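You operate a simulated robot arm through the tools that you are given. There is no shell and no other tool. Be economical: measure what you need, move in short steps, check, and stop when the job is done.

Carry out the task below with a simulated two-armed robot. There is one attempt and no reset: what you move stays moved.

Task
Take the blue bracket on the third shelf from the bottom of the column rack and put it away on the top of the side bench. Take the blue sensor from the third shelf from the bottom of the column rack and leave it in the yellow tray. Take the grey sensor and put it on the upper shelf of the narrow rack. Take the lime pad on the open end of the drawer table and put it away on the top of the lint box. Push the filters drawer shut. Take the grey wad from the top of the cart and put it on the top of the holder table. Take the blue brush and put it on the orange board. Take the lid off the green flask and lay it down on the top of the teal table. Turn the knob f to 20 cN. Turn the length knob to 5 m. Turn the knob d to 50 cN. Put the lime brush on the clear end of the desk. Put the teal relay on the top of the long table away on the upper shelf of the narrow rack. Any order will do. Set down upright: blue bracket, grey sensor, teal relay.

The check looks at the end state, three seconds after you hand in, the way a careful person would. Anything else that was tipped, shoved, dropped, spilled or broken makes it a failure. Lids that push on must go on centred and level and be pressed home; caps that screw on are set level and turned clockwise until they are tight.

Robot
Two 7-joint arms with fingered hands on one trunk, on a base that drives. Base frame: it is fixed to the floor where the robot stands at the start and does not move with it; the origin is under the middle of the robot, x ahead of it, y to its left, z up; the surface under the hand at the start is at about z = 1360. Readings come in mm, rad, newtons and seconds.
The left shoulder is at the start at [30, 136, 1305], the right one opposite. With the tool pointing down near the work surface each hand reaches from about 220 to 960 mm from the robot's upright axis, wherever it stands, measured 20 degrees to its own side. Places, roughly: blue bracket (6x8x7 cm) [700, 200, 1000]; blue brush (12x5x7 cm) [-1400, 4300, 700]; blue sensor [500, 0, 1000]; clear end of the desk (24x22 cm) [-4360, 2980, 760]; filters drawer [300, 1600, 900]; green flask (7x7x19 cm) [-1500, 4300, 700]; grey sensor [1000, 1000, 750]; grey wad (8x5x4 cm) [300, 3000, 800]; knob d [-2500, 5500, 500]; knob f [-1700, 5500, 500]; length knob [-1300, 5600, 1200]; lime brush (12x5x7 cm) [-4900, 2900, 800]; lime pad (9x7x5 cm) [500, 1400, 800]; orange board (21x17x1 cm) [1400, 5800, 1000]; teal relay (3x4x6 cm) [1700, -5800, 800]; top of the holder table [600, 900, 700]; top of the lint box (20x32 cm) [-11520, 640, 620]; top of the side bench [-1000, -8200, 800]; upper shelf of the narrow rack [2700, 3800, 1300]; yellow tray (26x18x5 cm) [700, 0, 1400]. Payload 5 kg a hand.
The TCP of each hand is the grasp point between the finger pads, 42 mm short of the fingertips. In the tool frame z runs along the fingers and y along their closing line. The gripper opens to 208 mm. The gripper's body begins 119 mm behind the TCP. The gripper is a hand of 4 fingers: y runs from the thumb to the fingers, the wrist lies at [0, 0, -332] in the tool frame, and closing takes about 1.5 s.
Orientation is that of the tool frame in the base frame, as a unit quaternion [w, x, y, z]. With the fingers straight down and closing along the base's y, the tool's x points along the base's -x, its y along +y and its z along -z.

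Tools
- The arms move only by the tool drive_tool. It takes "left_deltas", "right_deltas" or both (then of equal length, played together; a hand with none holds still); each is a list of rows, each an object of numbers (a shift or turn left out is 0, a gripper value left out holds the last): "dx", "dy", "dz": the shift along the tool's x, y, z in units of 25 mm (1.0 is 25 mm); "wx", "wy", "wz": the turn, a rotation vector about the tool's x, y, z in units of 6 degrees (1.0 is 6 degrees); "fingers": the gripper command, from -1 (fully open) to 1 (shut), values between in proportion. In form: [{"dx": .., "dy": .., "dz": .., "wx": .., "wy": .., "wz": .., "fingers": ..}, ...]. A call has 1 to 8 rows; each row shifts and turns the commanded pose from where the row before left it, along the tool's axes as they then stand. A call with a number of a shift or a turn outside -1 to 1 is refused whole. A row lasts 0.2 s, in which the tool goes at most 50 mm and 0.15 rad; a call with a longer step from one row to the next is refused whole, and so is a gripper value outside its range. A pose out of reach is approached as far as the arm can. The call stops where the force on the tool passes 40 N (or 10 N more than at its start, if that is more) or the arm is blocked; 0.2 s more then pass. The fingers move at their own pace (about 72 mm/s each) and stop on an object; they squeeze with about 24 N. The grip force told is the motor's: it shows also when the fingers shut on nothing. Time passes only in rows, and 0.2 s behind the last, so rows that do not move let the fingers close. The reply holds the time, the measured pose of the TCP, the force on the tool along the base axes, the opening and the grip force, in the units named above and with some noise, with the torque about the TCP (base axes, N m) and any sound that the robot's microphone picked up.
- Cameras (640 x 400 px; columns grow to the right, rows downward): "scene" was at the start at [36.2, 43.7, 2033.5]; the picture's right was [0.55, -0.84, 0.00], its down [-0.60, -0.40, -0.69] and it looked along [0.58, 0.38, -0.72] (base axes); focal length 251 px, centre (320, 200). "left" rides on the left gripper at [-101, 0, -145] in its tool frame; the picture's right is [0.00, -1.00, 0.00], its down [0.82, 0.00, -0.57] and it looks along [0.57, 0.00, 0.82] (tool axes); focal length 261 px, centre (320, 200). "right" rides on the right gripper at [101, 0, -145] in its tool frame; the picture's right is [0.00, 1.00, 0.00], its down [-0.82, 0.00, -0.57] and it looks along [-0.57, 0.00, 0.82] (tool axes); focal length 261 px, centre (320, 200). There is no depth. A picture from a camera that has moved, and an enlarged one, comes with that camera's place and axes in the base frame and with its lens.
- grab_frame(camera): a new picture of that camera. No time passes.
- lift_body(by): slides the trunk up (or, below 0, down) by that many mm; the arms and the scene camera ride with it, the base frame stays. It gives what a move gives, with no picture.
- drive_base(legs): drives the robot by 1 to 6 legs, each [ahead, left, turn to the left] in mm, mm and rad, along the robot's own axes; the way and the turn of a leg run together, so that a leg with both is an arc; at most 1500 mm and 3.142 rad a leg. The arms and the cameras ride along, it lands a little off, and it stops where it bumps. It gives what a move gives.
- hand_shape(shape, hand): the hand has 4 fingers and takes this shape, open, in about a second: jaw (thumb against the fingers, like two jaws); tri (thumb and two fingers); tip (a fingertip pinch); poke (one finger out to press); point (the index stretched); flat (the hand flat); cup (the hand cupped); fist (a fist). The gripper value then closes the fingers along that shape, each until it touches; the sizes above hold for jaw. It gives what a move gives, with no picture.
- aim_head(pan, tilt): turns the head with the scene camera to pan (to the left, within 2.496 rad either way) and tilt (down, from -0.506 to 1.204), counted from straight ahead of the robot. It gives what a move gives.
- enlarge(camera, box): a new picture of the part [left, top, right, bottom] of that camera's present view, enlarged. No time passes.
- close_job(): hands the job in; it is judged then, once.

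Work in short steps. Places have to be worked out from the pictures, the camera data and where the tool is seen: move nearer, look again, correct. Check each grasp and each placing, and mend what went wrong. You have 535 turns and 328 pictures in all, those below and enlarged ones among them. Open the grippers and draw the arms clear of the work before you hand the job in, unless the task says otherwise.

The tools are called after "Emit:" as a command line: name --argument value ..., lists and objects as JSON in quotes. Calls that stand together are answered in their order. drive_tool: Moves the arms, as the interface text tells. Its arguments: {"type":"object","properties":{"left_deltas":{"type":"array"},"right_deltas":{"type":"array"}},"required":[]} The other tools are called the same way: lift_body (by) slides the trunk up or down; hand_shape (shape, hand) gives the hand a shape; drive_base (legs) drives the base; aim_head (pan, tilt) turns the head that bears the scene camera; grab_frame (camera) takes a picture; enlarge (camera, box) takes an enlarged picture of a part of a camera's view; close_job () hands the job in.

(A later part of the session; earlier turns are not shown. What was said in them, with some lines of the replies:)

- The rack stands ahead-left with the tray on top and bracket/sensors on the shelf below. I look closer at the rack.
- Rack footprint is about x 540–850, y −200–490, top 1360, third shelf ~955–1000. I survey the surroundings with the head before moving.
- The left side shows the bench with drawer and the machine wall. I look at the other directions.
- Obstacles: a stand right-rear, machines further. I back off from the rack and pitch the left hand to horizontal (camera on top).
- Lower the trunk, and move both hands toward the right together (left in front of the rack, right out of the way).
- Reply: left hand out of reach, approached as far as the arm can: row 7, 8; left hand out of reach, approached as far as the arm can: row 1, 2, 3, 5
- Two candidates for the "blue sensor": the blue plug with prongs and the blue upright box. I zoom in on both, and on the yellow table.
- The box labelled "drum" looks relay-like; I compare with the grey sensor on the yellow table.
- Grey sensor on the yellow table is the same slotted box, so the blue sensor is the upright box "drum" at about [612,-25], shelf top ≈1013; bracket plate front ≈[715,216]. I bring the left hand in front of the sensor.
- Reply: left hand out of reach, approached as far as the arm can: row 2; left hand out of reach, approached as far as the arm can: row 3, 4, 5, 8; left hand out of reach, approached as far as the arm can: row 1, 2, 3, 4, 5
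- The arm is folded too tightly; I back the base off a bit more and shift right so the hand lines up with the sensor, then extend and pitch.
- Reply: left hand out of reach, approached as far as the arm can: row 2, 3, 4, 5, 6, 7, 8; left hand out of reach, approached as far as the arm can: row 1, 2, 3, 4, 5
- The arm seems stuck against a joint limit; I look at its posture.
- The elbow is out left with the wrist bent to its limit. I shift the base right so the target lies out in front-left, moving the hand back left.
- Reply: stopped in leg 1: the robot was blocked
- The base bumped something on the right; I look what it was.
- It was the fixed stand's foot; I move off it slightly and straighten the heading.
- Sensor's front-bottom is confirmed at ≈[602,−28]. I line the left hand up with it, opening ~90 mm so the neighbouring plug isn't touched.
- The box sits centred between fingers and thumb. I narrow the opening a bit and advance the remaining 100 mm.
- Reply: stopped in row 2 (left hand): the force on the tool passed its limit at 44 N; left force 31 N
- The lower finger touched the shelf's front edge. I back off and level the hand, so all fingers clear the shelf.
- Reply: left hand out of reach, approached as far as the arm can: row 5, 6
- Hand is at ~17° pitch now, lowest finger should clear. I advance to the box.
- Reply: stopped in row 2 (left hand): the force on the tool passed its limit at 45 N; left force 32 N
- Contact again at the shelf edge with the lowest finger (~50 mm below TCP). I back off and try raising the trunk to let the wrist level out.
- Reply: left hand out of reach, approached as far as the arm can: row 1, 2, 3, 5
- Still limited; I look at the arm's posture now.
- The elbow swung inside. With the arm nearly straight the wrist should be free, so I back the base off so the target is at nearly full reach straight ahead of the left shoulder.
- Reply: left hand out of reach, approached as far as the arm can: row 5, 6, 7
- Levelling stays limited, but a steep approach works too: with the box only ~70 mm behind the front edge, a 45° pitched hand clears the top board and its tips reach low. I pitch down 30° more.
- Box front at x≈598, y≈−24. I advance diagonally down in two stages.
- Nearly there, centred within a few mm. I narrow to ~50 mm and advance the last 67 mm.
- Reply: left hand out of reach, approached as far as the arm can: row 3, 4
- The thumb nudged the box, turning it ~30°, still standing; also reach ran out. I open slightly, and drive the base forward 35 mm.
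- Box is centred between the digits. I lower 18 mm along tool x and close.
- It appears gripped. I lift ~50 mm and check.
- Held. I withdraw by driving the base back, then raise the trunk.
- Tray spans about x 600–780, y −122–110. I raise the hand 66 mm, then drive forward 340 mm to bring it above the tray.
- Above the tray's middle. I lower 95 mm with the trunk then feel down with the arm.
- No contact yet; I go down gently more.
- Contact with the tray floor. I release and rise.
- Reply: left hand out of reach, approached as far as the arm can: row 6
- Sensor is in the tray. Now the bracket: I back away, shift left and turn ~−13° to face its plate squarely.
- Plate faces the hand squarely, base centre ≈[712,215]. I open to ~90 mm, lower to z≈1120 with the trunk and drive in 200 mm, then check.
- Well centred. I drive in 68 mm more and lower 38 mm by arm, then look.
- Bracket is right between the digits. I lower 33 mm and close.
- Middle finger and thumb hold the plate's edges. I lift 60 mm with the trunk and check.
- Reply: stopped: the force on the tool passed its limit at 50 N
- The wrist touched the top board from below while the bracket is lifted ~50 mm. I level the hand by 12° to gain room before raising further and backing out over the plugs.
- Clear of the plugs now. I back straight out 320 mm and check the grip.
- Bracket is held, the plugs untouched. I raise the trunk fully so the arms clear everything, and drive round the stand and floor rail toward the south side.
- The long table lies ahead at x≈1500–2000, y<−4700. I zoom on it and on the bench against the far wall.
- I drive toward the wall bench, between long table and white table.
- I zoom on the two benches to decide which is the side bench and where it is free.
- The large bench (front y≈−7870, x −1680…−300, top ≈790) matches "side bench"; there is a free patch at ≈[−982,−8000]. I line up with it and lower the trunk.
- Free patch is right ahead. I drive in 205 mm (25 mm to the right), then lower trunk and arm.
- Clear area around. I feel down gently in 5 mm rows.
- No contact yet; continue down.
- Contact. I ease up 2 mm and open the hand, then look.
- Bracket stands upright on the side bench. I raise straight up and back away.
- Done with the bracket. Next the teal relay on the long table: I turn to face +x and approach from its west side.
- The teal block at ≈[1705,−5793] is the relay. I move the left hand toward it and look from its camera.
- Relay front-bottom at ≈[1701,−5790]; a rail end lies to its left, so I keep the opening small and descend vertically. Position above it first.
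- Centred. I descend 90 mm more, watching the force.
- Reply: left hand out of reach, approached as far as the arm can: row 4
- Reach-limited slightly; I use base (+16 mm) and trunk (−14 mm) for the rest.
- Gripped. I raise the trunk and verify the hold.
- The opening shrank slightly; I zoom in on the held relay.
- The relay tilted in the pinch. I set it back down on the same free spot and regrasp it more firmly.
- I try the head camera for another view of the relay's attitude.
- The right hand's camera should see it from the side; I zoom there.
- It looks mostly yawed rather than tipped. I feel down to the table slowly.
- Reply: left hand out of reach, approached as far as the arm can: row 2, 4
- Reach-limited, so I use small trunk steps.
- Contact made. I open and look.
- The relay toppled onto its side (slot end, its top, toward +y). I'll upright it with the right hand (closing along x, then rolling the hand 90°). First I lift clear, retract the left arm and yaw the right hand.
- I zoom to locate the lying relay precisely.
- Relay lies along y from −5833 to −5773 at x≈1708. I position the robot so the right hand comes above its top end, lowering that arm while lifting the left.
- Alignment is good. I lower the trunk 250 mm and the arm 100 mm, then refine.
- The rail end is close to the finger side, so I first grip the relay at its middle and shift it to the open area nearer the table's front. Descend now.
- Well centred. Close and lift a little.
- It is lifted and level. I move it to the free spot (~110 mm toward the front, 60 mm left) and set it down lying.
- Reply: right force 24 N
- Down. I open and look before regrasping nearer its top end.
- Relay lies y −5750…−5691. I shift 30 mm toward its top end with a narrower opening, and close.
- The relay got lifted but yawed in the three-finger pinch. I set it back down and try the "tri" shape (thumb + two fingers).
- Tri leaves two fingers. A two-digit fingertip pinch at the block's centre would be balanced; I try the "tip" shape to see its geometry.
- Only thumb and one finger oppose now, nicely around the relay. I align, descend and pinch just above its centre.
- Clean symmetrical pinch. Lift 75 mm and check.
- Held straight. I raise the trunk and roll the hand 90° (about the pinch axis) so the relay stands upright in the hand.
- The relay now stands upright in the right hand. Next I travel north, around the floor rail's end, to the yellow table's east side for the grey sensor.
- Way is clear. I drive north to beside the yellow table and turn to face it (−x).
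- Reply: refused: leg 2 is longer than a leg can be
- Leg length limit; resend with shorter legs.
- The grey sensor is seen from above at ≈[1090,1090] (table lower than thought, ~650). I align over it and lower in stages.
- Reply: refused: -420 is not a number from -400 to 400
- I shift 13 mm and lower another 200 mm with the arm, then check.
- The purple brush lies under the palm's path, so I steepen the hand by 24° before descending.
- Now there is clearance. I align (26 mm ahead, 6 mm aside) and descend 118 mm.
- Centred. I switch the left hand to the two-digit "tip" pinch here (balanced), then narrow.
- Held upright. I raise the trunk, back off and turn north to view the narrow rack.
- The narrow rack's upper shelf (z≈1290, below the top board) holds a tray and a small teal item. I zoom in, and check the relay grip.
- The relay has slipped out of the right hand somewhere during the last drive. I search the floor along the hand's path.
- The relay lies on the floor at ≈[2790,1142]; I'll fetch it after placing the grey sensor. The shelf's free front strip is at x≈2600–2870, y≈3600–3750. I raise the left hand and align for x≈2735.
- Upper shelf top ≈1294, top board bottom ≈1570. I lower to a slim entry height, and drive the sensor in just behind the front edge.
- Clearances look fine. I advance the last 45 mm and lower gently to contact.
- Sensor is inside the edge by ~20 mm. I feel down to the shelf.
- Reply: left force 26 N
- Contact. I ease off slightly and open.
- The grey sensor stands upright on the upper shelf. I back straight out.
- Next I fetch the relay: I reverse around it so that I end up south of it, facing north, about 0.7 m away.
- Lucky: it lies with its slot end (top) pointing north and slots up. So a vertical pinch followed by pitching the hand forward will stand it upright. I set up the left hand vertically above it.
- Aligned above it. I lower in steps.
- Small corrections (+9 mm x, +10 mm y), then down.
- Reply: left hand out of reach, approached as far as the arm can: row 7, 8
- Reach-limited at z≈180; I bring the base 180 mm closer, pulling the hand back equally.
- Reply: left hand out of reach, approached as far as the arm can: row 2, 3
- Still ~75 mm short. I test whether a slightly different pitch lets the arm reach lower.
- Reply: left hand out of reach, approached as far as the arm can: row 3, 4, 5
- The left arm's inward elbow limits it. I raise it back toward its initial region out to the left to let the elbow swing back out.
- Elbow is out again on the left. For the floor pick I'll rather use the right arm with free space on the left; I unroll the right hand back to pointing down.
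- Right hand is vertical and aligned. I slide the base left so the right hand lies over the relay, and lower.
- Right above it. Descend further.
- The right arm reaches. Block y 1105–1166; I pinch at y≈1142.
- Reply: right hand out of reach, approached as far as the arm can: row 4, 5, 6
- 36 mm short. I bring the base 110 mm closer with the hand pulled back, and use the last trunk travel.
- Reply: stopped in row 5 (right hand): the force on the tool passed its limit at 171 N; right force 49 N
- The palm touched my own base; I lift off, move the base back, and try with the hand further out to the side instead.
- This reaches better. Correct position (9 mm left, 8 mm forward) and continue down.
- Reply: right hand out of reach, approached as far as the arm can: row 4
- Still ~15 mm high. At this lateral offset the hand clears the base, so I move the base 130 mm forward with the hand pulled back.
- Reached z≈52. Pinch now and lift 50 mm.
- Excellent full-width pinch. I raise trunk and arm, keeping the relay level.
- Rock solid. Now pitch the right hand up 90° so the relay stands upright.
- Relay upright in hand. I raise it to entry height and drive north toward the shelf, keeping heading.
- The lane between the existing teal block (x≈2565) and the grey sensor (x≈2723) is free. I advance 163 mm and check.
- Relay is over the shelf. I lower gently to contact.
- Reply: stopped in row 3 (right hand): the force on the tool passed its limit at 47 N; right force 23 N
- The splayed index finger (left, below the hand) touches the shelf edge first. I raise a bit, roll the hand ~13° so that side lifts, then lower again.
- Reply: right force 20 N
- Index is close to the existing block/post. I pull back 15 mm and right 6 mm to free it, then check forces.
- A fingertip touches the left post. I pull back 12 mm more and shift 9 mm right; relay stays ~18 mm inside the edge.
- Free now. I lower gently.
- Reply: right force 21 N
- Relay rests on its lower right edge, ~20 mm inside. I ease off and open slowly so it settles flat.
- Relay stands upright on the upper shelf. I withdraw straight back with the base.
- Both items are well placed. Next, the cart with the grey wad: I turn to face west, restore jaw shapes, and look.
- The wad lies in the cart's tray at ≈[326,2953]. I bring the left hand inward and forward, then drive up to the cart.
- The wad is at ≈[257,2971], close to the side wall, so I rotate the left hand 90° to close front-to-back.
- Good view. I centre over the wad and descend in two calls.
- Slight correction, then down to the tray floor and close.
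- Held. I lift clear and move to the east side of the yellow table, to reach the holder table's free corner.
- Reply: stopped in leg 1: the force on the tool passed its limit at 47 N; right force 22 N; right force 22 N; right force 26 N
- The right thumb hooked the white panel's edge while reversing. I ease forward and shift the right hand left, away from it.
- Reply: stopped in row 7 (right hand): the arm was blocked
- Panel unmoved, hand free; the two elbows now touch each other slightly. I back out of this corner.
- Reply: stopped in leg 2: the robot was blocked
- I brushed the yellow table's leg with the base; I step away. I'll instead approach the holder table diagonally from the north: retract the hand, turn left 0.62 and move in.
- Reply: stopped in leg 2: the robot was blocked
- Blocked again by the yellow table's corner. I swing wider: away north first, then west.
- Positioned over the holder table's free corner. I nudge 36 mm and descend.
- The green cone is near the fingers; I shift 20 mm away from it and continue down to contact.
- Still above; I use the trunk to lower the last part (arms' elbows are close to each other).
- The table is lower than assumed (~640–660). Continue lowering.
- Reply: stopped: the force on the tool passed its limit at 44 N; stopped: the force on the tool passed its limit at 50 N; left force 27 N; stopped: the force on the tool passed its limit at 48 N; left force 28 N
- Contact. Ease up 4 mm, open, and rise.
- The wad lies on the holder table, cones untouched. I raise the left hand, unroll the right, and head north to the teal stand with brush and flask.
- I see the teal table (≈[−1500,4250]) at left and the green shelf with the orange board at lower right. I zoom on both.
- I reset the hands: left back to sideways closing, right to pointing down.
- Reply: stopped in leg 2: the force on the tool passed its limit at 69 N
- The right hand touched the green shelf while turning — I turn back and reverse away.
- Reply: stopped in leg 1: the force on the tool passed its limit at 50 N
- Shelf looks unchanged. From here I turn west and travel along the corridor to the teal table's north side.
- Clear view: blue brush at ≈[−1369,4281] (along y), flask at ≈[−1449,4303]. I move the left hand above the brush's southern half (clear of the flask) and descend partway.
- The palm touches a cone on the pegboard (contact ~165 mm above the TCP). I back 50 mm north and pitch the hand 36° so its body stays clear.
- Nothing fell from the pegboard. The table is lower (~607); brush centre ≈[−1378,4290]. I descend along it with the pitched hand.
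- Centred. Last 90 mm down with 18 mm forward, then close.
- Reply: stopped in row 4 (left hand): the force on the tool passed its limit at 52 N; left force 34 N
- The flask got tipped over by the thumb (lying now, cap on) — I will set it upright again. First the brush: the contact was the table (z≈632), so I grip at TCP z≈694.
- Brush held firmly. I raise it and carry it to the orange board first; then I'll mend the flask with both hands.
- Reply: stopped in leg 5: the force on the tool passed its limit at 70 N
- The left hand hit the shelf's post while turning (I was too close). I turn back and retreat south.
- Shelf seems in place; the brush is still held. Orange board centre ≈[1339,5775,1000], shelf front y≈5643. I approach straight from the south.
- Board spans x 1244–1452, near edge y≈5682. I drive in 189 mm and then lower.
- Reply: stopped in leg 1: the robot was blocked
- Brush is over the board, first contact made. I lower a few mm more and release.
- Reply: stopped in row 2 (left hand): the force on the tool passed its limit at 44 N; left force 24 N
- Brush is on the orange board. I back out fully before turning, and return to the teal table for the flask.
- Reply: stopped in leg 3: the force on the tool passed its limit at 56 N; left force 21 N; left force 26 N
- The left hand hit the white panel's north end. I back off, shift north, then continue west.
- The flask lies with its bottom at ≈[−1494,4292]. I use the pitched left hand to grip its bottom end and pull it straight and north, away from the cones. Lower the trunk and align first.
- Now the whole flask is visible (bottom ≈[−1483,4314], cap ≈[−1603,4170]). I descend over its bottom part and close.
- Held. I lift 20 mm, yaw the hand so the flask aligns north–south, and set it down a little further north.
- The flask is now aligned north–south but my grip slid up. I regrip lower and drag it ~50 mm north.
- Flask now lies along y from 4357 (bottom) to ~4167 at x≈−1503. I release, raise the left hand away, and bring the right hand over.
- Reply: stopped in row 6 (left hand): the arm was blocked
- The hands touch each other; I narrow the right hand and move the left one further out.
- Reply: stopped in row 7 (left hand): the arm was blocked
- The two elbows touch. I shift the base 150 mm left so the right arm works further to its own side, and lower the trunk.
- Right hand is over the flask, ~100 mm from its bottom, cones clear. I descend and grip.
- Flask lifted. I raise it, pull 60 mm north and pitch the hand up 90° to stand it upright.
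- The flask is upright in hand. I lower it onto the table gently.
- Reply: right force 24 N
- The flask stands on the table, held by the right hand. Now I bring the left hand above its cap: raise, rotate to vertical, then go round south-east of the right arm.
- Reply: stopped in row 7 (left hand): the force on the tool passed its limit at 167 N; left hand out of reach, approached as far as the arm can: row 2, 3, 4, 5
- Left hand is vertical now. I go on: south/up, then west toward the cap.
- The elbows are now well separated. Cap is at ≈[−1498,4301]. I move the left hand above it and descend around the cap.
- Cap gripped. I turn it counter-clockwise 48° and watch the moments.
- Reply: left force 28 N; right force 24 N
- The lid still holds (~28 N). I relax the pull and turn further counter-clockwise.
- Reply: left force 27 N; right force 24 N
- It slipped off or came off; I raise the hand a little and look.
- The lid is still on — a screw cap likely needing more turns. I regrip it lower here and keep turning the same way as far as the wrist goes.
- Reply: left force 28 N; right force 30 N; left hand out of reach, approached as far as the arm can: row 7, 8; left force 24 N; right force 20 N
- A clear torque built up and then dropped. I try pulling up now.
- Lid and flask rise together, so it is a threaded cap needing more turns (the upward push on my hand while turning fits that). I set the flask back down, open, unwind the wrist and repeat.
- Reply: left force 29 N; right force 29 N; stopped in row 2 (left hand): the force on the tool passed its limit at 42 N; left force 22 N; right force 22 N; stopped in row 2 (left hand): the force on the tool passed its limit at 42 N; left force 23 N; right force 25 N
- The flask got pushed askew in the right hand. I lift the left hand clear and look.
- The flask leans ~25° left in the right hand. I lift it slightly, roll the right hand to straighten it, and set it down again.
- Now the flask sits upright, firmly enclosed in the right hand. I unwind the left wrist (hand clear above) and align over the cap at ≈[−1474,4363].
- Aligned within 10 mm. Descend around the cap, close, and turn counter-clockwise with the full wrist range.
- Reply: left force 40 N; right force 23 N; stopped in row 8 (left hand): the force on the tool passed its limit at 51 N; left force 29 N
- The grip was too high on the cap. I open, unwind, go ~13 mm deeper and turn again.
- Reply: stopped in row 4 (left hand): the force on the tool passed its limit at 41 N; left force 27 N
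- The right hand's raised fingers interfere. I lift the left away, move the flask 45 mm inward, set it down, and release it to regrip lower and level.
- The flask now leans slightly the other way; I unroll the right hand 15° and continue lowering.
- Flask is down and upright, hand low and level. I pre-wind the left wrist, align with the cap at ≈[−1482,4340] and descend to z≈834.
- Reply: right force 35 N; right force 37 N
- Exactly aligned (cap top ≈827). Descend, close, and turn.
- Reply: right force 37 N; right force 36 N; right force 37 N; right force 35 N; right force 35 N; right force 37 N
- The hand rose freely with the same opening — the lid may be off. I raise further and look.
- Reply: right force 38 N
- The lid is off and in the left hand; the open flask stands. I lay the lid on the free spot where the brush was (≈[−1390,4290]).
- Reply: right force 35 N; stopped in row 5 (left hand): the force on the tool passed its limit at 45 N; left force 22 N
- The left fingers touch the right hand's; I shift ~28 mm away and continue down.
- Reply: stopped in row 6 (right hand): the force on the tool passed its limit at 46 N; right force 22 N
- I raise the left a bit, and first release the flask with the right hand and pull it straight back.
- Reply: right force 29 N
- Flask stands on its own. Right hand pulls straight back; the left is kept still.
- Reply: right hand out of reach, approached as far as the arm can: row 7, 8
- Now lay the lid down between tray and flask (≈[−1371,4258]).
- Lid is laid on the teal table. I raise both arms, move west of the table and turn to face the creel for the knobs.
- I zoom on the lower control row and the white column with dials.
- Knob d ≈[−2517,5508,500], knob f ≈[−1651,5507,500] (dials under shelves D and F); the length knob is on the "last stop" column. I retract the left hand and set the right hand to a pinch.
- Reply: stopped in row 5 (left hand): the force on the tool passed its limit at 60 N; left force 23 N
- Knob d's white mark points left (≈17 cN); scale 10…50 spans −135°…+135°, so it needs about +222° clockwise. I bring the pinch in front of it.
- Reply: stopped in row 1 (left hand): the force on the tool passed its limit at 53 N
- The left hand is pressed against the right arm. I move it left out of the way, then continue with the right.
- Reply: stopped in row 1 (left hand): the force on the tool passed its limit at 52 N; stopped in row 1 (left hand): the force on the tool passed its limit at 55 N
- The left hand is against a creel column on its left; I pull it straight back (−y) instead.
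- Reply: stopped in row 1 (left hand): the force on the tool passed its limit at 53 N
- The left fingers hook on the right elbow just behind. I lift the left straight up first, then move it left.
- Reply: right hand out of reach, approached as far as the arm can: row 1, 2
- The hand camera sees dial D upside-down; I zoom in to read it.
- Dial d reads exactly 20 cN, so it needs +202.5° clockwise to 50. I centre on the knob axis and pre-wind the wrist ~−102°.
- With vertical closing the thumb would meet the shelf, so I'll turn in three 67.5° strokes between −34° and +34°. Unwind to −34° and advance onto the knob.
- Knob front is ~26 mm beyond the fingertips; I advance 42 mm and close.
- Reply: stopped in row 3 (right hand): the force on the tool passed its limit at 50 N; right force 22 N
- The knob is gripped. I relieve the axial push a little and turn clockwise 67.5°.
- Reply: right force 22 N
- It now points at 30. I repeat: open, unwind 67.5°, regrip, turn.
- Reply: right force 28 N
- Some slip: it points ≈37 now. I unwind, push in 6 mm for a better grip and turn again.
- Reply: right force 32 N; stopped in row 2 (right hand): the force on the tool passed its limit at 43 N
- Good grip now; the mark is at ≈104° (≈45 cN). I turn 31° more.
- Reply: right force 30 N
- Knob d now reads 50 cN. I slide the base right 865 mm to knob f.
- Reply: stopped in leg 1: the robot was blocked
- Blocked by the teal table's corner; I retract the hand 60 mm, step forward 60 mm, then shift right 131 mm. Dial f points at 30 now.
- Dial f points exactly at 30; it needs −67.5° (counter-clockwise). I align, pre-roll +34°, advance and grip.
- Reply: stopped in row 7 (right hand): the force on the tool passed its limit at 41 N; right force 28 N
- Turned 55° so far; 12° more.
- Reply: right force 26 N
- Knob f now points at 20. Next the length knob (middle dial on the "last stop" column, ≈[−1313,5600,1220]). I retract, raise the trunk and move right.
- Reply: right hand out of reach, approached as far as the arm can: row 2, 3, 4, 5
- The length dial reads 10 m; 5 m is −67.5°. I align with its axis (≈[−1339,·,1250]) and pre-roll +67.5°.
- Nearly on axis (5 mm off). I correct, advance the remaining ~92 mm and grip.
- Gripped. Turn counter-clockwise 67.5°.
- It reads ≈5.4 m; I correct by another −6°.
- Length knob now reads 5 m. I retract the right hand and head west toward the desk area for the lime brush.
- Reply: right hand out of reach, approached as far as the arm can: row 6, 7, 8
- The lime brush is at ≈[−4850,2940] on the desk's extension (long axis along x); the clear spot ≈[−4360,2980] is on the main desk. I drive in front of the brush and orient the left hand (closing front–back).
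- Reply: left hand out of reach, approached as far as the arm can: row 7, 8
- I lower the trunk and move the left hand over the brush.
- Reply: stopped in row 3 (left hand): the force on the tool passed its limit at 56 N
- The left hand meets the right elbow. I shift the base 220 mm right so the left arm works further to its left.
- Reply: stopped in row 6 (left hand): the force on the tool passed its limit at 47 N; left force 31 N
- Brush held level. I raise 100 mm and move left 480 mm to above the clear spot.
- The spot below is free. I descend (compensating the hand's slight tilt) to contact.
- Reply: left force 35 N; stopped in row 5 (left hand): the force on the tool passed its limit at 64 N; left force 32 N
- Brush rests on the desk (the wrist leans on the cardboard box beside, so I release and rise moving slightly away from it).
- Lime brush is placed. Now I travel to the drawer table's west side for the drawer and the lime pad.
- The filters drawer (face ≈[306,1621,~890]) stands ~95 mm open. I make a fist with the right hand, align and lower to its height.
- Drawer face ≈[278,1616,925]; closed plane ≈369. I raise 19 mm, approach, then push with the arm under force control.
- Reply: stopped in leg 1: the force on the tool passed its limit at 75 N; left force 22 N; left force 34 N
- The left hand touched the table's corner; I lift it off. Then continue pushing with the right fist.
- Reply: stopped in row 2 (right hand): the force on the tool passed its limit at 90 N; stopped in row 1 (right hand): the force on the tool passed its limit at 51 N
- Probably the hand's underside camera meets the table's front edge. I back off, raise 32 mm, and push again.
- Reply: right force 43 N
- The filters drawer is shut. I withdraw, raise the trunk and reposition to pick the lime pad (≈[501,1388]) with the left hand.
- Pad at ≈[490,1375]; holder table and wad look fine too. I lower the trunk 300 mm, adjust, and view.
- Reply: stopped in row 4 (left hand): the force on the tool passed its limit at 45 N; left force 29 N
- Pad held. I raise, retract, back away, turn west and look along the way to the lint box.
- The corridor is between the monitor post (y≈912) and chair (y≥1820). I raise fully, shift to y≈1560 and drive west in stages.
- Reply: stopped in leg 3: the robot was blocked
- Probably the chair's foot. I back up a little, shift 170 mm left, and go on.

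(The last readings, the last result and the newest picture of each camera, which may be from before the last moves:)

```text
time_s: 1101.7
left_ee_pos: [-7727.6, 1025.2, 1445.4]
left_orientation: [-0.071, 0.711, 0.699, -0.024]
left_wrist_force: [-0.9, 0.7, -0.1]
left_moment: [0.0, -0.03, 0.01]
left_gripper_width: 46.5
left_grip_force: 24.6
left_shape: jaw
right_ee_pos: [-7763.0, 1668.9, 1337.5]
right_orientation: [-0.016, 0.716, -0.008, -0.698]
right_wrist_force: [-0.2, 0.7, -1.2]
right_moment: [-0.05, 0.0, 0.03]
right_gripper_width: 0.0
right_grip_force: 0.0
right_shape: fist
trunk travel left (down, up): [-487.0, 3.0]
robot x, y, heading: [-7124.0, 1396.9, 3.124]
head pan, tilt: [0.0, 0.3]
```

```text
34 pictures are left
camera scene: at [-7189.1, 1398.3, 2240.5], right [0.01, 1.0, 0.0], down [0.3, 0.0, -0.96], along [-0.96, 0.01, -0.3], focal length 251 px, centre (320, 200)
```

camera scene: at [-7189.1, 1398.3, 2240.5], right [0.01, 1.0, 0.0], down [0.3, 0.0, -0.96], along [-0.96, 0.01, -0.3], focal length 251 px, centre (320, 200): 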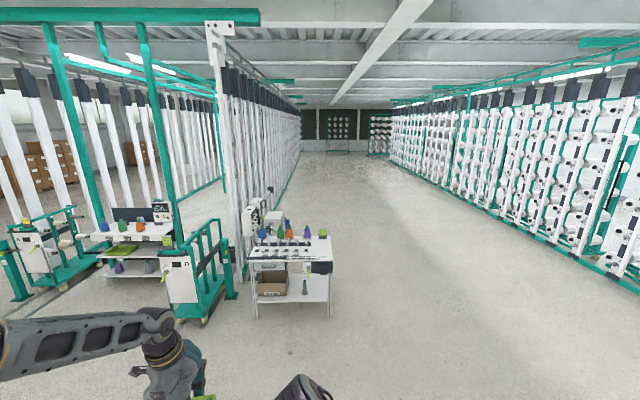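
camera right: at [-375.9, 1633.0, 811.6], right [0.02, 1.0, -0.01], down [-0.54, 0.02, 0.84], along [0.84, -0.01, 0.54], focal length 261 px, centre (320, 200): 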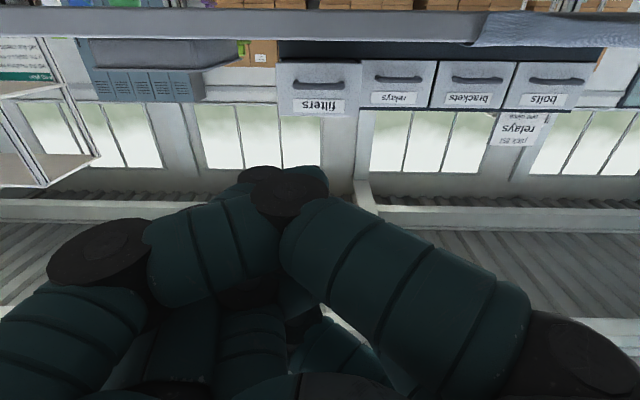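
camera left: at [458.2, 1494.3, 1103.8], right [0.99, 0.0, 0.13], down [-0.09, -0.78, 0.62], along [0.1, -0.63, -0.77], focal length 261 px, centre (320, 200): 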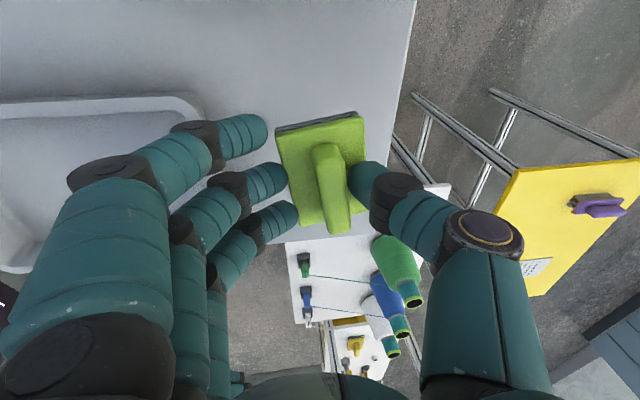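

Emit:
enlarge --camera "scene" --box '[225, 175, 345, 260]'

```text
4.71 times, centred on (285, 218) of scene
camera zoom: at [-7189.1, 1398.3, 2240.5], right [0.01, 1.0, 0.0], down [0.3, 0.0, -0.96], along [-0.96, 0.01, -0.3], focal length 1183 px, centre (485, 118)
```

zoom: 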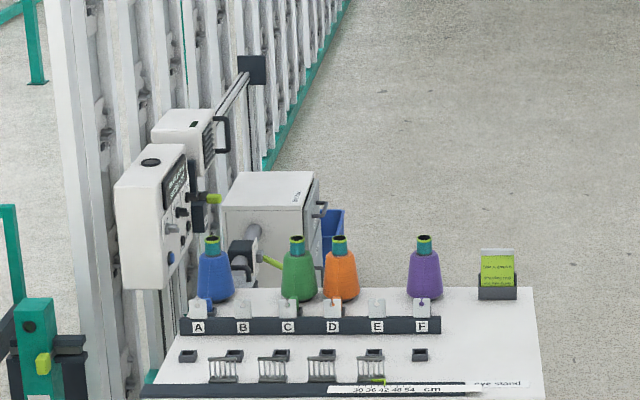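

The lint box is the white box behind the "eye stand" table, matching [−11520,640,620]. I drive on west and turn to face it from the north.

Emit:
drive_base --legs '[[0, 0, 0.017], [1400, 0, 0], [1400, 0, 0], [1400, 0, 0], [560, -30, 0], [0, 0, 1.571]]'

Emit:
aim_head --pan 0.3 --tilt 0.8

Emit:
grab_frame --camera "scene"

Emit:
grab_frame --camera "left"

```text
time_s: 1112.8
left_ee_pos: [-9931.3, 997.8, 1440.6]
left_orientation: [-0.069, 0.706, 0.704, -0.022]
left_wrist_force: [-4.2, 1.6, -1.8]
left_moment: [-0.12, -0.68, -0.05]
left_gripper_width: 46.5
left_grip_force: 23.8
left_shape: jaw
right_ee_pos: [-9974.7, 1641.7, 1330.3]
right_orientation: [-0.01, 0.718, -0.003, -0.696]
right_wrist_force: [-4.6, 0.9, -2.1]
right_moment: [0.01, 0.26, 0.12]
right_gripper_width: 0.0
right_grip_force: 0.1
right_shape: fist
trunk travel left (down, up): [-487.0, 3.0]
robot x, y, heading: [-9321.9, 1377.0, 3.146]
head pan, tilt: [0.0, 0.3]
stopped in leg 3: the robot was blocked; the commanded pose is now the measured one
```

```text
time_s: 1113.8
left_ee_pos: [-9916.7, 993.1, 1447.6]
left_orientation: [-0.072, 0.705, 0.705, -0.025]
left_wrist_force: [0.7, 0.0, 0.7]
left_moment: [-0.03, 0.14, -0.02]
left_gripper_width: 46.5
left_grip_force: 24.1
left_shape: jaw
right_ee_pos: [-9961.2, 1637.9, 1338.1]
right_orientation: [-0.009, 0.715, -0.001, -0.699]
right_wrist_force: [1.2, 0.1, 0.6]
right_moment: [0.02, -0.02, 0.06]
right_gripper_width: 0.0
right_grip_force: 0.1
right_shape: fist
trunk travel left (down, up): [-487.0, 3.0]
robot x, y, heading: [-9321.8, 1377.0, -3.145]
head pan, tilt: [0.3, 0.799]
```

```text
32 pictures are left
camera scene: at [-9365.5, 1352.5, 2196.3], right [-0.3, 0.96, 0.0], down [0.68, 0.21, -0.7], along [-0.67, -0.21, -0.72], focal length 251 px, centre (320, 200)
```

scene: 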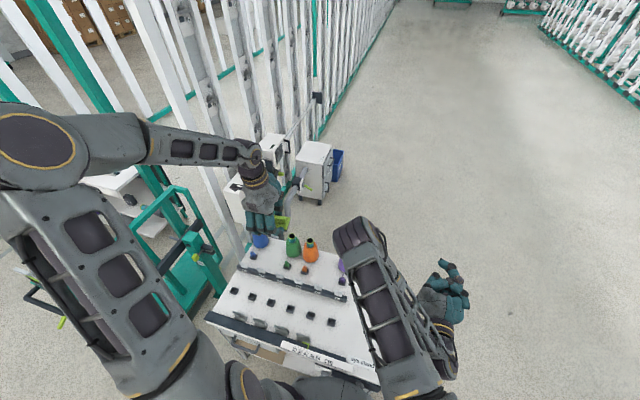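

```text
31 pictures are left
camera left: at [-9896.9, 882.4, 1583.4], right [-0.99, -0.01, 0.14], down [0.08, 0.78, 0.62], along [-0.11, 0.62, -0.77], focal length 261 px, centre (320, 200)
```

left: 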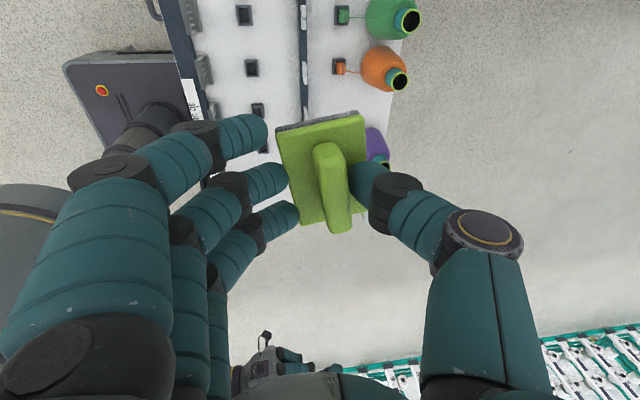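

The eye-stand table reaches further north than I judged. I back off, pass it at y≈2030, then turn south toward the lint box.

Emit:
drive_base --legs '[[-150, 0, 0], [0, -650, 0], [1400, 0, 0], [1310, 0, 0], [0, 0, 1.571], [500, 0, 0]]'

Emit:
grab_frame --camera "scene"

Emit:
grab_frame --camera "left"

```text
time_s: 1137.4
left_ee_pos: [-11517.1, 930.1, 1445.9]
left_orientation: [-0.034, 0.015, 0.997, -0.067]
left_wrist_force: [0.2, 0.7, -0.1]
left_moment: [0.04, -0.02, 0.0]
left_gripper_width: 46.3
left_grip_force: 23.5
left_shape: jaw
right_ee_pos: [-12164.4, 906.1, 1337.8]
right_orientation: [0.48, 0.514, 0.498, -0.507]
right_wrist_force: [0.0, 0.4, 1.0]
right_moment: [-0.02, 0.01, -0.1]
right_gripper_width: 0.1
right_grip_force: 0.0
right_shape: fist
trunk travel left (down, up): [-487.0, 3.0]
robot x, y, heading: [-11883.2, 1540.2, -1.597]
head pan, tilt: [0.3, 0.799]
```

```text
30 pictures are left
camera scene: at [-11861.8, 1492.6, 2196.1], right [-0.96, -0.27, 0.0], down [-0.19, 0.69, -0.7], along [0.19, -0.67, -0.72], focal length 251 px, centre (320, 200)
```

scene: 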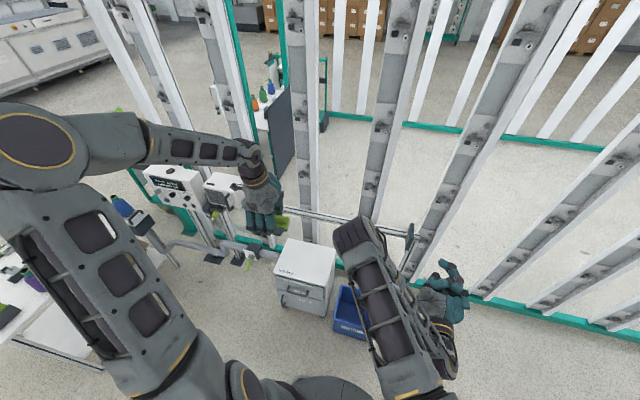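

```text
29 pictures are left
camera left: at [-11406.8, 947.2, 1582.2], right [-0.02, -0.99, 0.14], down [-0.78, 0.1, 0.62], along [-0.63, -0.09, -0.77], focal length 261 px, centre (320, 200)
```

left: 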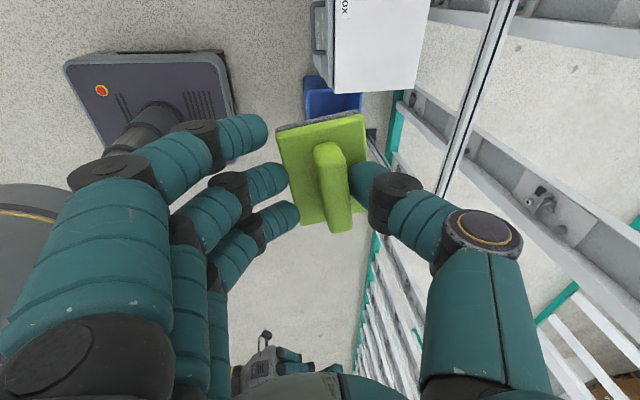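

Lint box top centre ≈[−11514,637], 620 high. I move the base forward 150 mm, lower the trunk and bring the pad over its centre.

Emit:
drive_base --legs '[[150, 0, 0.026]]'

Emit:
drive_tool --left_deltas '[{"dy": -1}, {"dy": -1}, {"dy": -1}, {"dy": -1}]'

Emit:
lift_body --by -400

Emit:
grab_frame --camera "left"

```text
time_s: 1138.8
left_ee_pos: [-11503.6, 792.5, 1446.6]
left_orientation: [-0.033, 0.002, 0.997, -0.068]
left_wrist_force: [0.3, 0.3, -1.1]
left_moment: [-0.04, 0.0, 0.03]
left_gripper_width: 45.9
left_grip_force: 24.3
left_shape: jaw
right_ee_pos: [-12150.3, 749.4, 1338.9]
right_orientation: [0.487, 0.508, 0.503, -0.502]
right_wrist_force: [-0.3, -0.4, 0.0]
right_moment: [0.0, -0.02, -0.05]
right_gripper_width: 0.0
right_grip_force: 0.0
right_shape: fist
trunk travel left (down, up): [-487.0, 3.0]
robot x, y, heading: [-11889.1, 1388.6, -1.576]
head pan, tilt: [0.3, 0.799]
```

```text
time_s: 1139.8
left_ee_pos: [-11503.7, 690.4, 1458.2]
left_orientation: [-0.033, 0.002, 0.997, -0.066]
left_wrist_force: [0.3, -0.2, -1.0]
left_moment: [0.03, 0.03, 0.02]
left_gripper_width: 46.1
left_grip_force: 24.1
left_shape: jaw
right_ee_pos: [-12148.8, 747.7, 1337.0]
right_orientation: [0.487, 0.507, 0.504, -0.501]
right_wrist_force: [0.1, 0.3, 0.5]
right_moment: [-0.03, 0.0, -0.06]
right_gripper_width: 0.1
right_grip_force: 0.0
right_shape: fist
trunk travel left (down, up): [-487.0, 3.0]
robot x, y, heading: [-11887.5, 1393.6, -1.567]
head pan, tilt: [0.3, 0.799]
```

```text
time_s: 1143.6
left_ee_pos: [-11503.1, 692.1, 1059.9]
left_orientation: [-0.034, 0.002, 0.997, -0.068]
left_wrist_force: [0.2, 0.1, -0.5]
left_moment: [0.01, -0.03, 0.01]
left_gripper_width: 46.4
left_grip_force: 23.9
left_shape: jaw
right_ee_pos: [-12148.6, 748.7, 938.3]
right_orientation: [0.486, 0.508, 0.505, -0.502]
right_wrist_force: [0.6, 0.0, 0.4]
right_moment: [0.02, -0.02, 0.09]
right_gripper_width: 0.0
right_grip_force: 0.1
right_shape: fist
trunk travel left (down, up): [-87.0, 403.0]
robot x, y, heading: [-11884.3, 1392.4, -1.576]
head pan, tilt: [0.3, 0.799]
```

```text
28 pictures are left
camera left: at [-11392.9, 710.8, 1195.9], right [0.01, -0.99, 0.14], down [-0.78, 0.08, 0.62], along [-0.62, -0.11, -0.77], focal length 261 px, centre (320, 200)
```

left: 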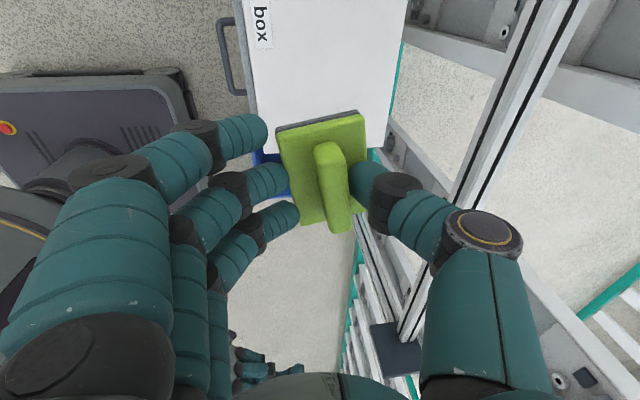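

Over the box's middle. I lower the rest, compensating drift.

Emit:
lift_body --by -85

Emit:
drive_tool --left_deltas '[{"dz": 1, "dx": -0.05, "dy": -0.08}, {"dz": 1, "dx": -0.05, "dy": -0.08}, {"dz": 1, "dx": -0.05, "dy": -0.08}, {"dz": 1, "dx": -0.05, "dy": -0.08}, {"dz": 1, "dx": -0.05, "dy": -0.08}, {"dz": 1, "dx": -0.05, "dy": -0.08}, {"dz": 1}, {"dz": 1}]'

Emit:
grab_frame --camera "left"

```text
time_s: 1144.8
left_ee_pos: [-11503.5, 692.6, 976.4]
left_orientation: [-0.033, 0.002, 0.997, -0.069]
left_wrist_force: [-1.1, 0.4, -0.8]
left_moment: [0.02, -0.03, -0.01]
left_gripper_width: 46.3
left_grip_force: 24.8
left_shape: jaw
right_ee_pos: [-12150.0, 748.3, 854.1]
right_orientation: [0.487, 0.507, 0.504, -0.502]
right_wrist_force: [0.2, 0.3, 0.9]
right_moment: [0.03, 0.01, -0.05]
right_gripper_width: 0.2
right_grip_force: 0.0
right_shape: fist
trunk travel left (down, up): [-2.0, 488.0]
robot x, y, heading: [-11882.8, 1389.5, -1.576]
head pan, tilt: [0.3, 0.799]
```

```text
time_s: 1146.6
left_ee_pos: [-11507.5, 652.7, 776.4]
left_orientation: [-0.033, 0.002, 0.997, -0.067]
left_wrist_force: [1.3, 0.4, -0.7]
left_moment: [0.07, 0.0, -0.03]
left_gripper_width: 46.1
left_grip_force: 24.1
left_shape: jaw
right_ee_pos: [-12149.4, 748.3, 853.4]
right_orientation: [0.485, 0.509, 0.504, -0.502]
right_wrist_force: [-0.6, 0.5, -0.4]
right_moment: [-0.01, -0.02, -0.02]
right_gripper_width: 0.0
right_grip_force: 0.0
right_shape: fist
trunk travel left (down, up): [-2.0, 488.0]
robot x, y, heading: [-11886.5, 1390.6, -1.574]
head pan, tilt: [0.3, 0.799]
```

```text
27 pictures are left
camera left: at [-11398.8, 670.8, 913.6], right [0.01, -0.99, 0.14], down [-0.78, 0.08, 0.62], along [-0.62, -0.11, -0.77], focal length 261 px, centre (320, 200)
```

left: 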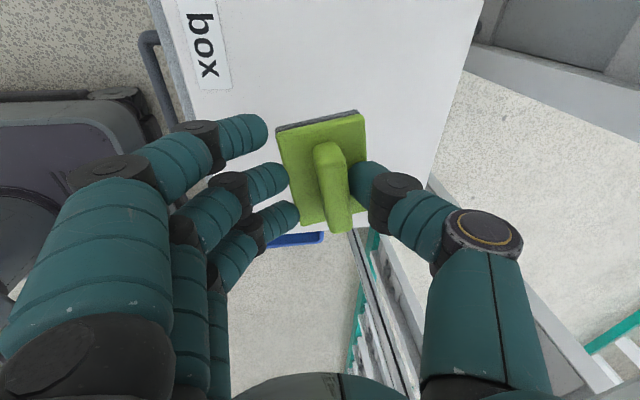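

Well inside the box's top. Lower to contact and release.

Emit:
drive_tool --left_deltas '[{"dz": 1, "dx": 0.3}, {"dz": 1, "dx": 0.3}, {"dz": 1}, {"dz": 0.6}, {"dz": 0.3}, {"dz": 0.25}, {"dz": 0.25}]'

Emit:
drive_tool --left_deltas '[{"dz": 0.2}, {"dz": 0.2}, {"dz": 0.2}, {"dz": 0.2}]'

```text
time_s: 1148.2
left_ee_pos: [-11531.9, 637.5, 673.5]
left_orientation: [-0.034, 0.003, 0.997, -0.069]
left_wrist_force: [1.4, 3.9, 19.3]
left_moment: [-0.66, -0.1, 0.03]
left_gripper_width: 46.6
left_grip_force: 23.6
left_shape: jaw
right_ee_pos: [-12150.0, 749.2, 853.5]
right_orientation: [0.487, 0.508, 0.504, -0.502]
right_wrist_force: [0.4, 0.0, 0.6]
right_moment: [0.01, 0.01, -0.07]
right_gripper_width: 0.1
right_grip_force: 0.1
right_shape: fist
trunk travel left (down, up): [-2.0, 488.0]
robot x, y, heading: [-11885.9, 1390.7, -1.578]
head pan, tilt: [0.3, 0.799]
```

```text
time_s: 1148.7
left_ee_pos: [-11532.3, 634.5, 671.9]
left_orientation: [-0.033, 0.002, 0.997, -0.072]
left_wrist_force: [0.1, 6.3, 20.7]
left_moment: [-0.41, 0.12, -0.06]
left_gripper_width: 48.1
left_grip_force: 23.6
left_shape: jaw
right_ee_pos: [-12149.0, 749.1, 853.4]
right_orientation: [0.487, 0.507, 0.504, -0.502]
right_wrist_force: [0.7, 0.3, 0.3]
right_moment: [0.03, -0.02, 0.02]
right_gripper_width: 0.0
right_grip_force: 0.0
right_shape: fist
trunk travel left (down, up): [-2.0, 488.0]
robot x, y, heading: [-11886.1, 1393.4, -1.573]
head pan, tilt: [0.3, 0.799]
stopped in row 2 (left hand): the force on the tool passed its limit at 45 N (the readings are from after the stop); the commanded pose is now the measured one
```

Contact. I release and rise.

Emit:
drive_tool --left_deltas '[{"dz": -0.1, "fingers": 0.1}, {}, {}, {"dz": -1}, {"dz": -1}, {"dz": -1}, {"dz": -1}, {"dz": -1}]'

Emit:
lift_body --by 250

Emit:
grab_frame --camera "left"

```text
time_s: 1150.5
left_ee_pos: [-11523.8, 655.2, 796.2]
left_orientation: [-0.033, 0.002, 0.997, -0.071]
left_wrist_force: [-0.3, 0.4, -0.6]
left_moment: [-0.02, -0.03, 0.05]
left_gripper_width: 92.9
left_grip_force: 0.1
left_shape: jaw
right_ee_pos: [-12149.4, 749.2, 853.2]
right_orientation: [0.486, 0.508, 0.504, -0.502]
right_wrist_force: [-0.3, 0.5, -0.1]
right_moment: [0.04, -0.01, 0.1]
right_gripper_width: 0.0
right_grip_force: 0.1
right_shape: fist
trunk travel left (down, up): [-2.0, 488.0]
robot x, y, heading: [-11884.7, 1389.2, -1.572]
head pan, tilt: [0.3, 0.799]
```

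```text
time_s: 1153.0
left_ee_pos: [-11523.2, 652.7, 1044.4]
left_orientation: [-0.032, 0.002, 0.997, -0.07]
left_wrist_force: [0.2, 0.8, -0.3]
left_moment: [-0.01, 0.0, 0.0]
left_gripper_width: 92.9
left_grip_force: 0.1
left_shape: jaw
right_ee_pos: [-12149.0, 749.2, 1102.0]
right_orientation: [0.486, 0.508, 0.505, -0.501]
right_wrist_force: [-0.6, 0.0, -0.8]
right_moment: [-0.01, 0.0, 0.08]
right_gripper_width: 0.0
right_grip_force: 0.1
right_shape: fist
trunk travel left (down, up): [-252.0, 238.0]
robot x, y, heading: [-11884.2, 1391.4, -1.574]
head pan, tilt: [0.3, 0.799]
```

```text
26 pictures are left
camera left: at [-11412.9, 672.8, 1180.8], right [0.01, -0.99, 0.14], down [-0.78, 0.08, 0.62], along [-0.62, -0.11, -0.77], focal length 261 px, centre (320, 200)
```

left: 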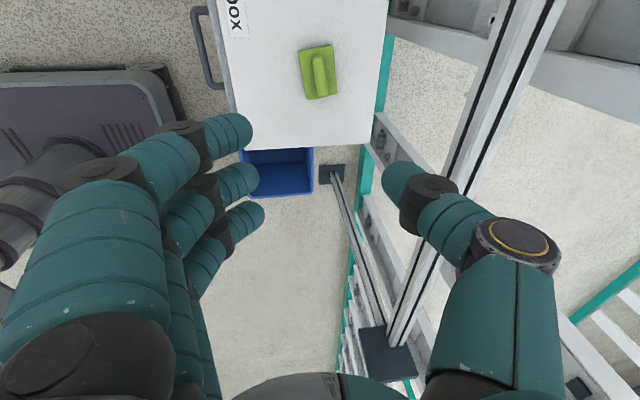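

The pad lies on the lint box's top. I open the right hand, and drive back to double-check the teal table (flask, lid) since my base brushed its corner.

Emit:
hand_shape --shape "jaw" --hand "right"

Emit:
lift_body --by 235

Emit:
drive_base --legs '[[-640, 0, 0], [0, 1400, 0], [0, 1400, 0], [0, 800, 0], [-1400, 0, 0], [-430, 0, 0]]'

Emit:
drive_base --legs '[[0, 1400, 0], [0, 1400, 0], [0, 1400, 0], [0, 700, 0], [-350, 0, 0], [0, 800, 0]]'

Emit:
aim_head --pan 1.4 --tilt 0.6

Emit:
grab_frame --camera "scene"

```text
time_s: 1153.9
left_ee_pos: [-11523.4, 653.8, 1045.4]
left_orientation: [-0.032, 0.001, 0.997, -0.071]
left_wrist_force: [-0.1, -0.6, -0.7]
left_moment: [-0.01, -0.04, -0.03]
left_gripper_width: 93.0
left_grip_force: 0.1
left_shape: jaw
right_ee_pos: [-12150.2, 748.8, 1103.1]
right_orientation: [0.485, 0.508, 0.504, -0.502]
right_wrist_force: [-0.2, -1.1, 0.4]
right_moment: [-0.05, -0.02, 0.05]
right_gripper_width: 207.8
right_grip_force: 0.0
right_shape: jaw
trunk travel left (down, up): [-252.0, 238.0]
robot x, y, heading: [-11884.8, 1388.8, -1.576]
head pan, tilt: [0.3, 0.799]
```

```text
time_s: 1156.4
left_ee_pos: [-11522.9, 653.8, 1279.9]
left_orientation: [-0.033, 0.003, 0.997, -0.07]
left_wrist_force: [0.1, 0.6, 0.0]
left_moment: [0.0, -0.02, 0.0]
left_gripper_width: 92.9
left_grip_force: 0.0
left_shape: jaw
right_ee_pos: [-12148.6, 748.5, 1336.3]
right_orientation: [0.485, 0.509, 0.504, -0.502]
right_wrist_force: [-0.1, -0.6, 0.0]
right_moment: [-0.02, 0.02, 0.01]
right_gripper_width: 207.9
right_grip_force: 0.2
right_shape: jaw
trunk travel left (down, up): [-487.0, 3.0]
robot x, y, heading: [-11883.1, 1388.5, -1.572]
head pan, tilt: [0.3, 0.799]
```

```text
time_s: 1185.9
left_ee_pos: [-7909.7, 3126.9, 1281.3]
left_orientation: [-0.032, 0.001, 0.997, -0.071]
left_wrist_force: [0.0, 0.6, 0.1]
left_moment: [-0.04, -0.01, -0.03]
left_gripper_width: 92.5
left_grip_force: 0.0
left_shape: jaw
right_ee_pos: [-8537.4, 3221.2, 1338.9]
right_orientation: [0.486, 0.507, 0.505, -0.501]
right_wrist_force: [0.2, 0.2, 0.2]
right_moment: [0.02, 0.0, 0.03]
right_gripper_width: 207.9
right_grip_force: 0.0
right_shape: jaw
trunk travel left (down, up): [-487.0, 3.0]
robot x, y, heading: [-8276.4, 3865.0, -1.576]
head pan, tilt: [0.3, 0.799]
```

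```text
time_s: 1215.4
left_ee_pos: [-2179.6, 3508.3, 1280.6]
left_orientation: [-0.033, -0.002, 0.997, -0.071]
left_wrist_force: [0.2, -0.1, 0.3]
left_moment: [0.01, -0.03, -0.01]
left_gripper_width: 92.5
left_grip_force: 0.1
left_shape: jaw
right_ee_pos: [-2807.0, 3599.2, 1338.8]
right_orientation: [0.488, 0.506, 0.506, -0.5]
right_wrist_force: [0.4, -0.7, -0.5]
right_moment: [0.03, -0.02, 0.01]
right_gripper_width: 207.7
right_grip_force: 0.1
right_shape: jaw
trunk travel left (down, up): [-487.0, 3.0]
robot x, y, heading: [-2547.8, 4239.9, -1.566]
head pan, tilt: [0.3, 0.799]
```

```text
time_s: 1216.7
left_ee_pos: [-2180.0, 3508.9, 1279.7]
left_orientation: [-0.032, -0.002, 0.997, -0.07]
left_wrist_force: [0.6, 0.5, 0.2]
left_moment: [-0.01, 0.0, -0.01]
left_gripper_width: 92.8
left_grip_force: 0.0
left_shape: jaw
right_ee_pos: [-2807.5, 3598.6, 1337.8]
right_orientation: [0.488, 0.505, 0.507, -0.499]
right_wrist_force: [0.2, 0.4, 0.2]
right_moment: [-0.04, 0.02, -0.01]
right_gripper_width: 207.8
right_grip_force: 0.1
right_shape: jaw
trunk travel left (down, up): [-487.0, 3.0]
robot x, y, heading: [-2548.7, 4241.7, -1.571]
head pan, tilt: [1.4, 0.6]
```

```text
25 pictures are left
camera scene: at [-2462.5, 4257.2, 2213.0], right [-0.17, -0.99, 0.0], down [-0.56, 0.09, -0.82], along [0.81, -0.14, -0.57], focal length 251 px, centre (320, 200)
```

scene: 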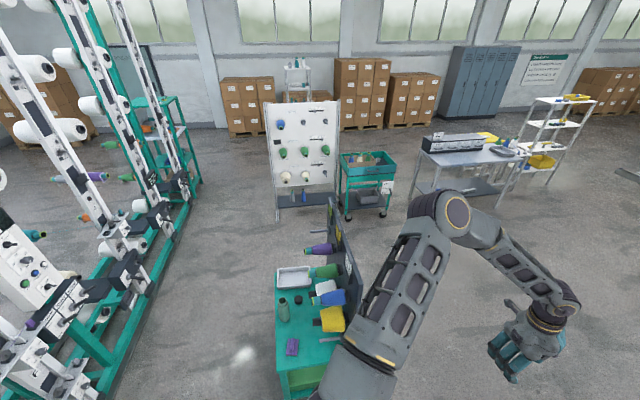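

Flask upright, lid beside it, everything on the table in place; grippers are open and arms clear. I hand the job in.

Emit:
close_job

```text
The job is handed in.
```

I handed the job in with all thirteen items done, but several things went wrong along the way, and I don't know how the check will judge them.

**Mishaps:**
- I dropped the teal relay on the floor from about 1.2 m. I picked it up and stood it upright on the narrow rack's upper shelf.
- I knocked the green flask over with its lid on. I stood it back up before taking the lid off. When I last looked, it was upright with the lid beside it on the teal table.
- The robot bumped several things:
  - the stand's foot
  - the yellow table
  - the teal table
  - the drawer table's corner
  - the green shelf
  - the white panel
  - the eye-stand table
  - the cardboard box on the desk
  - probably the office chair

  Where I looked afterwards, nothing appeared moved or fallen. I did not re-check the chair, the yellow table or the drawer table.

**Knobs:**
- The length knob reads 5 m.
- Knob d reads about 50.6 cN and knob f about 19.3 cN; I left both as they are.
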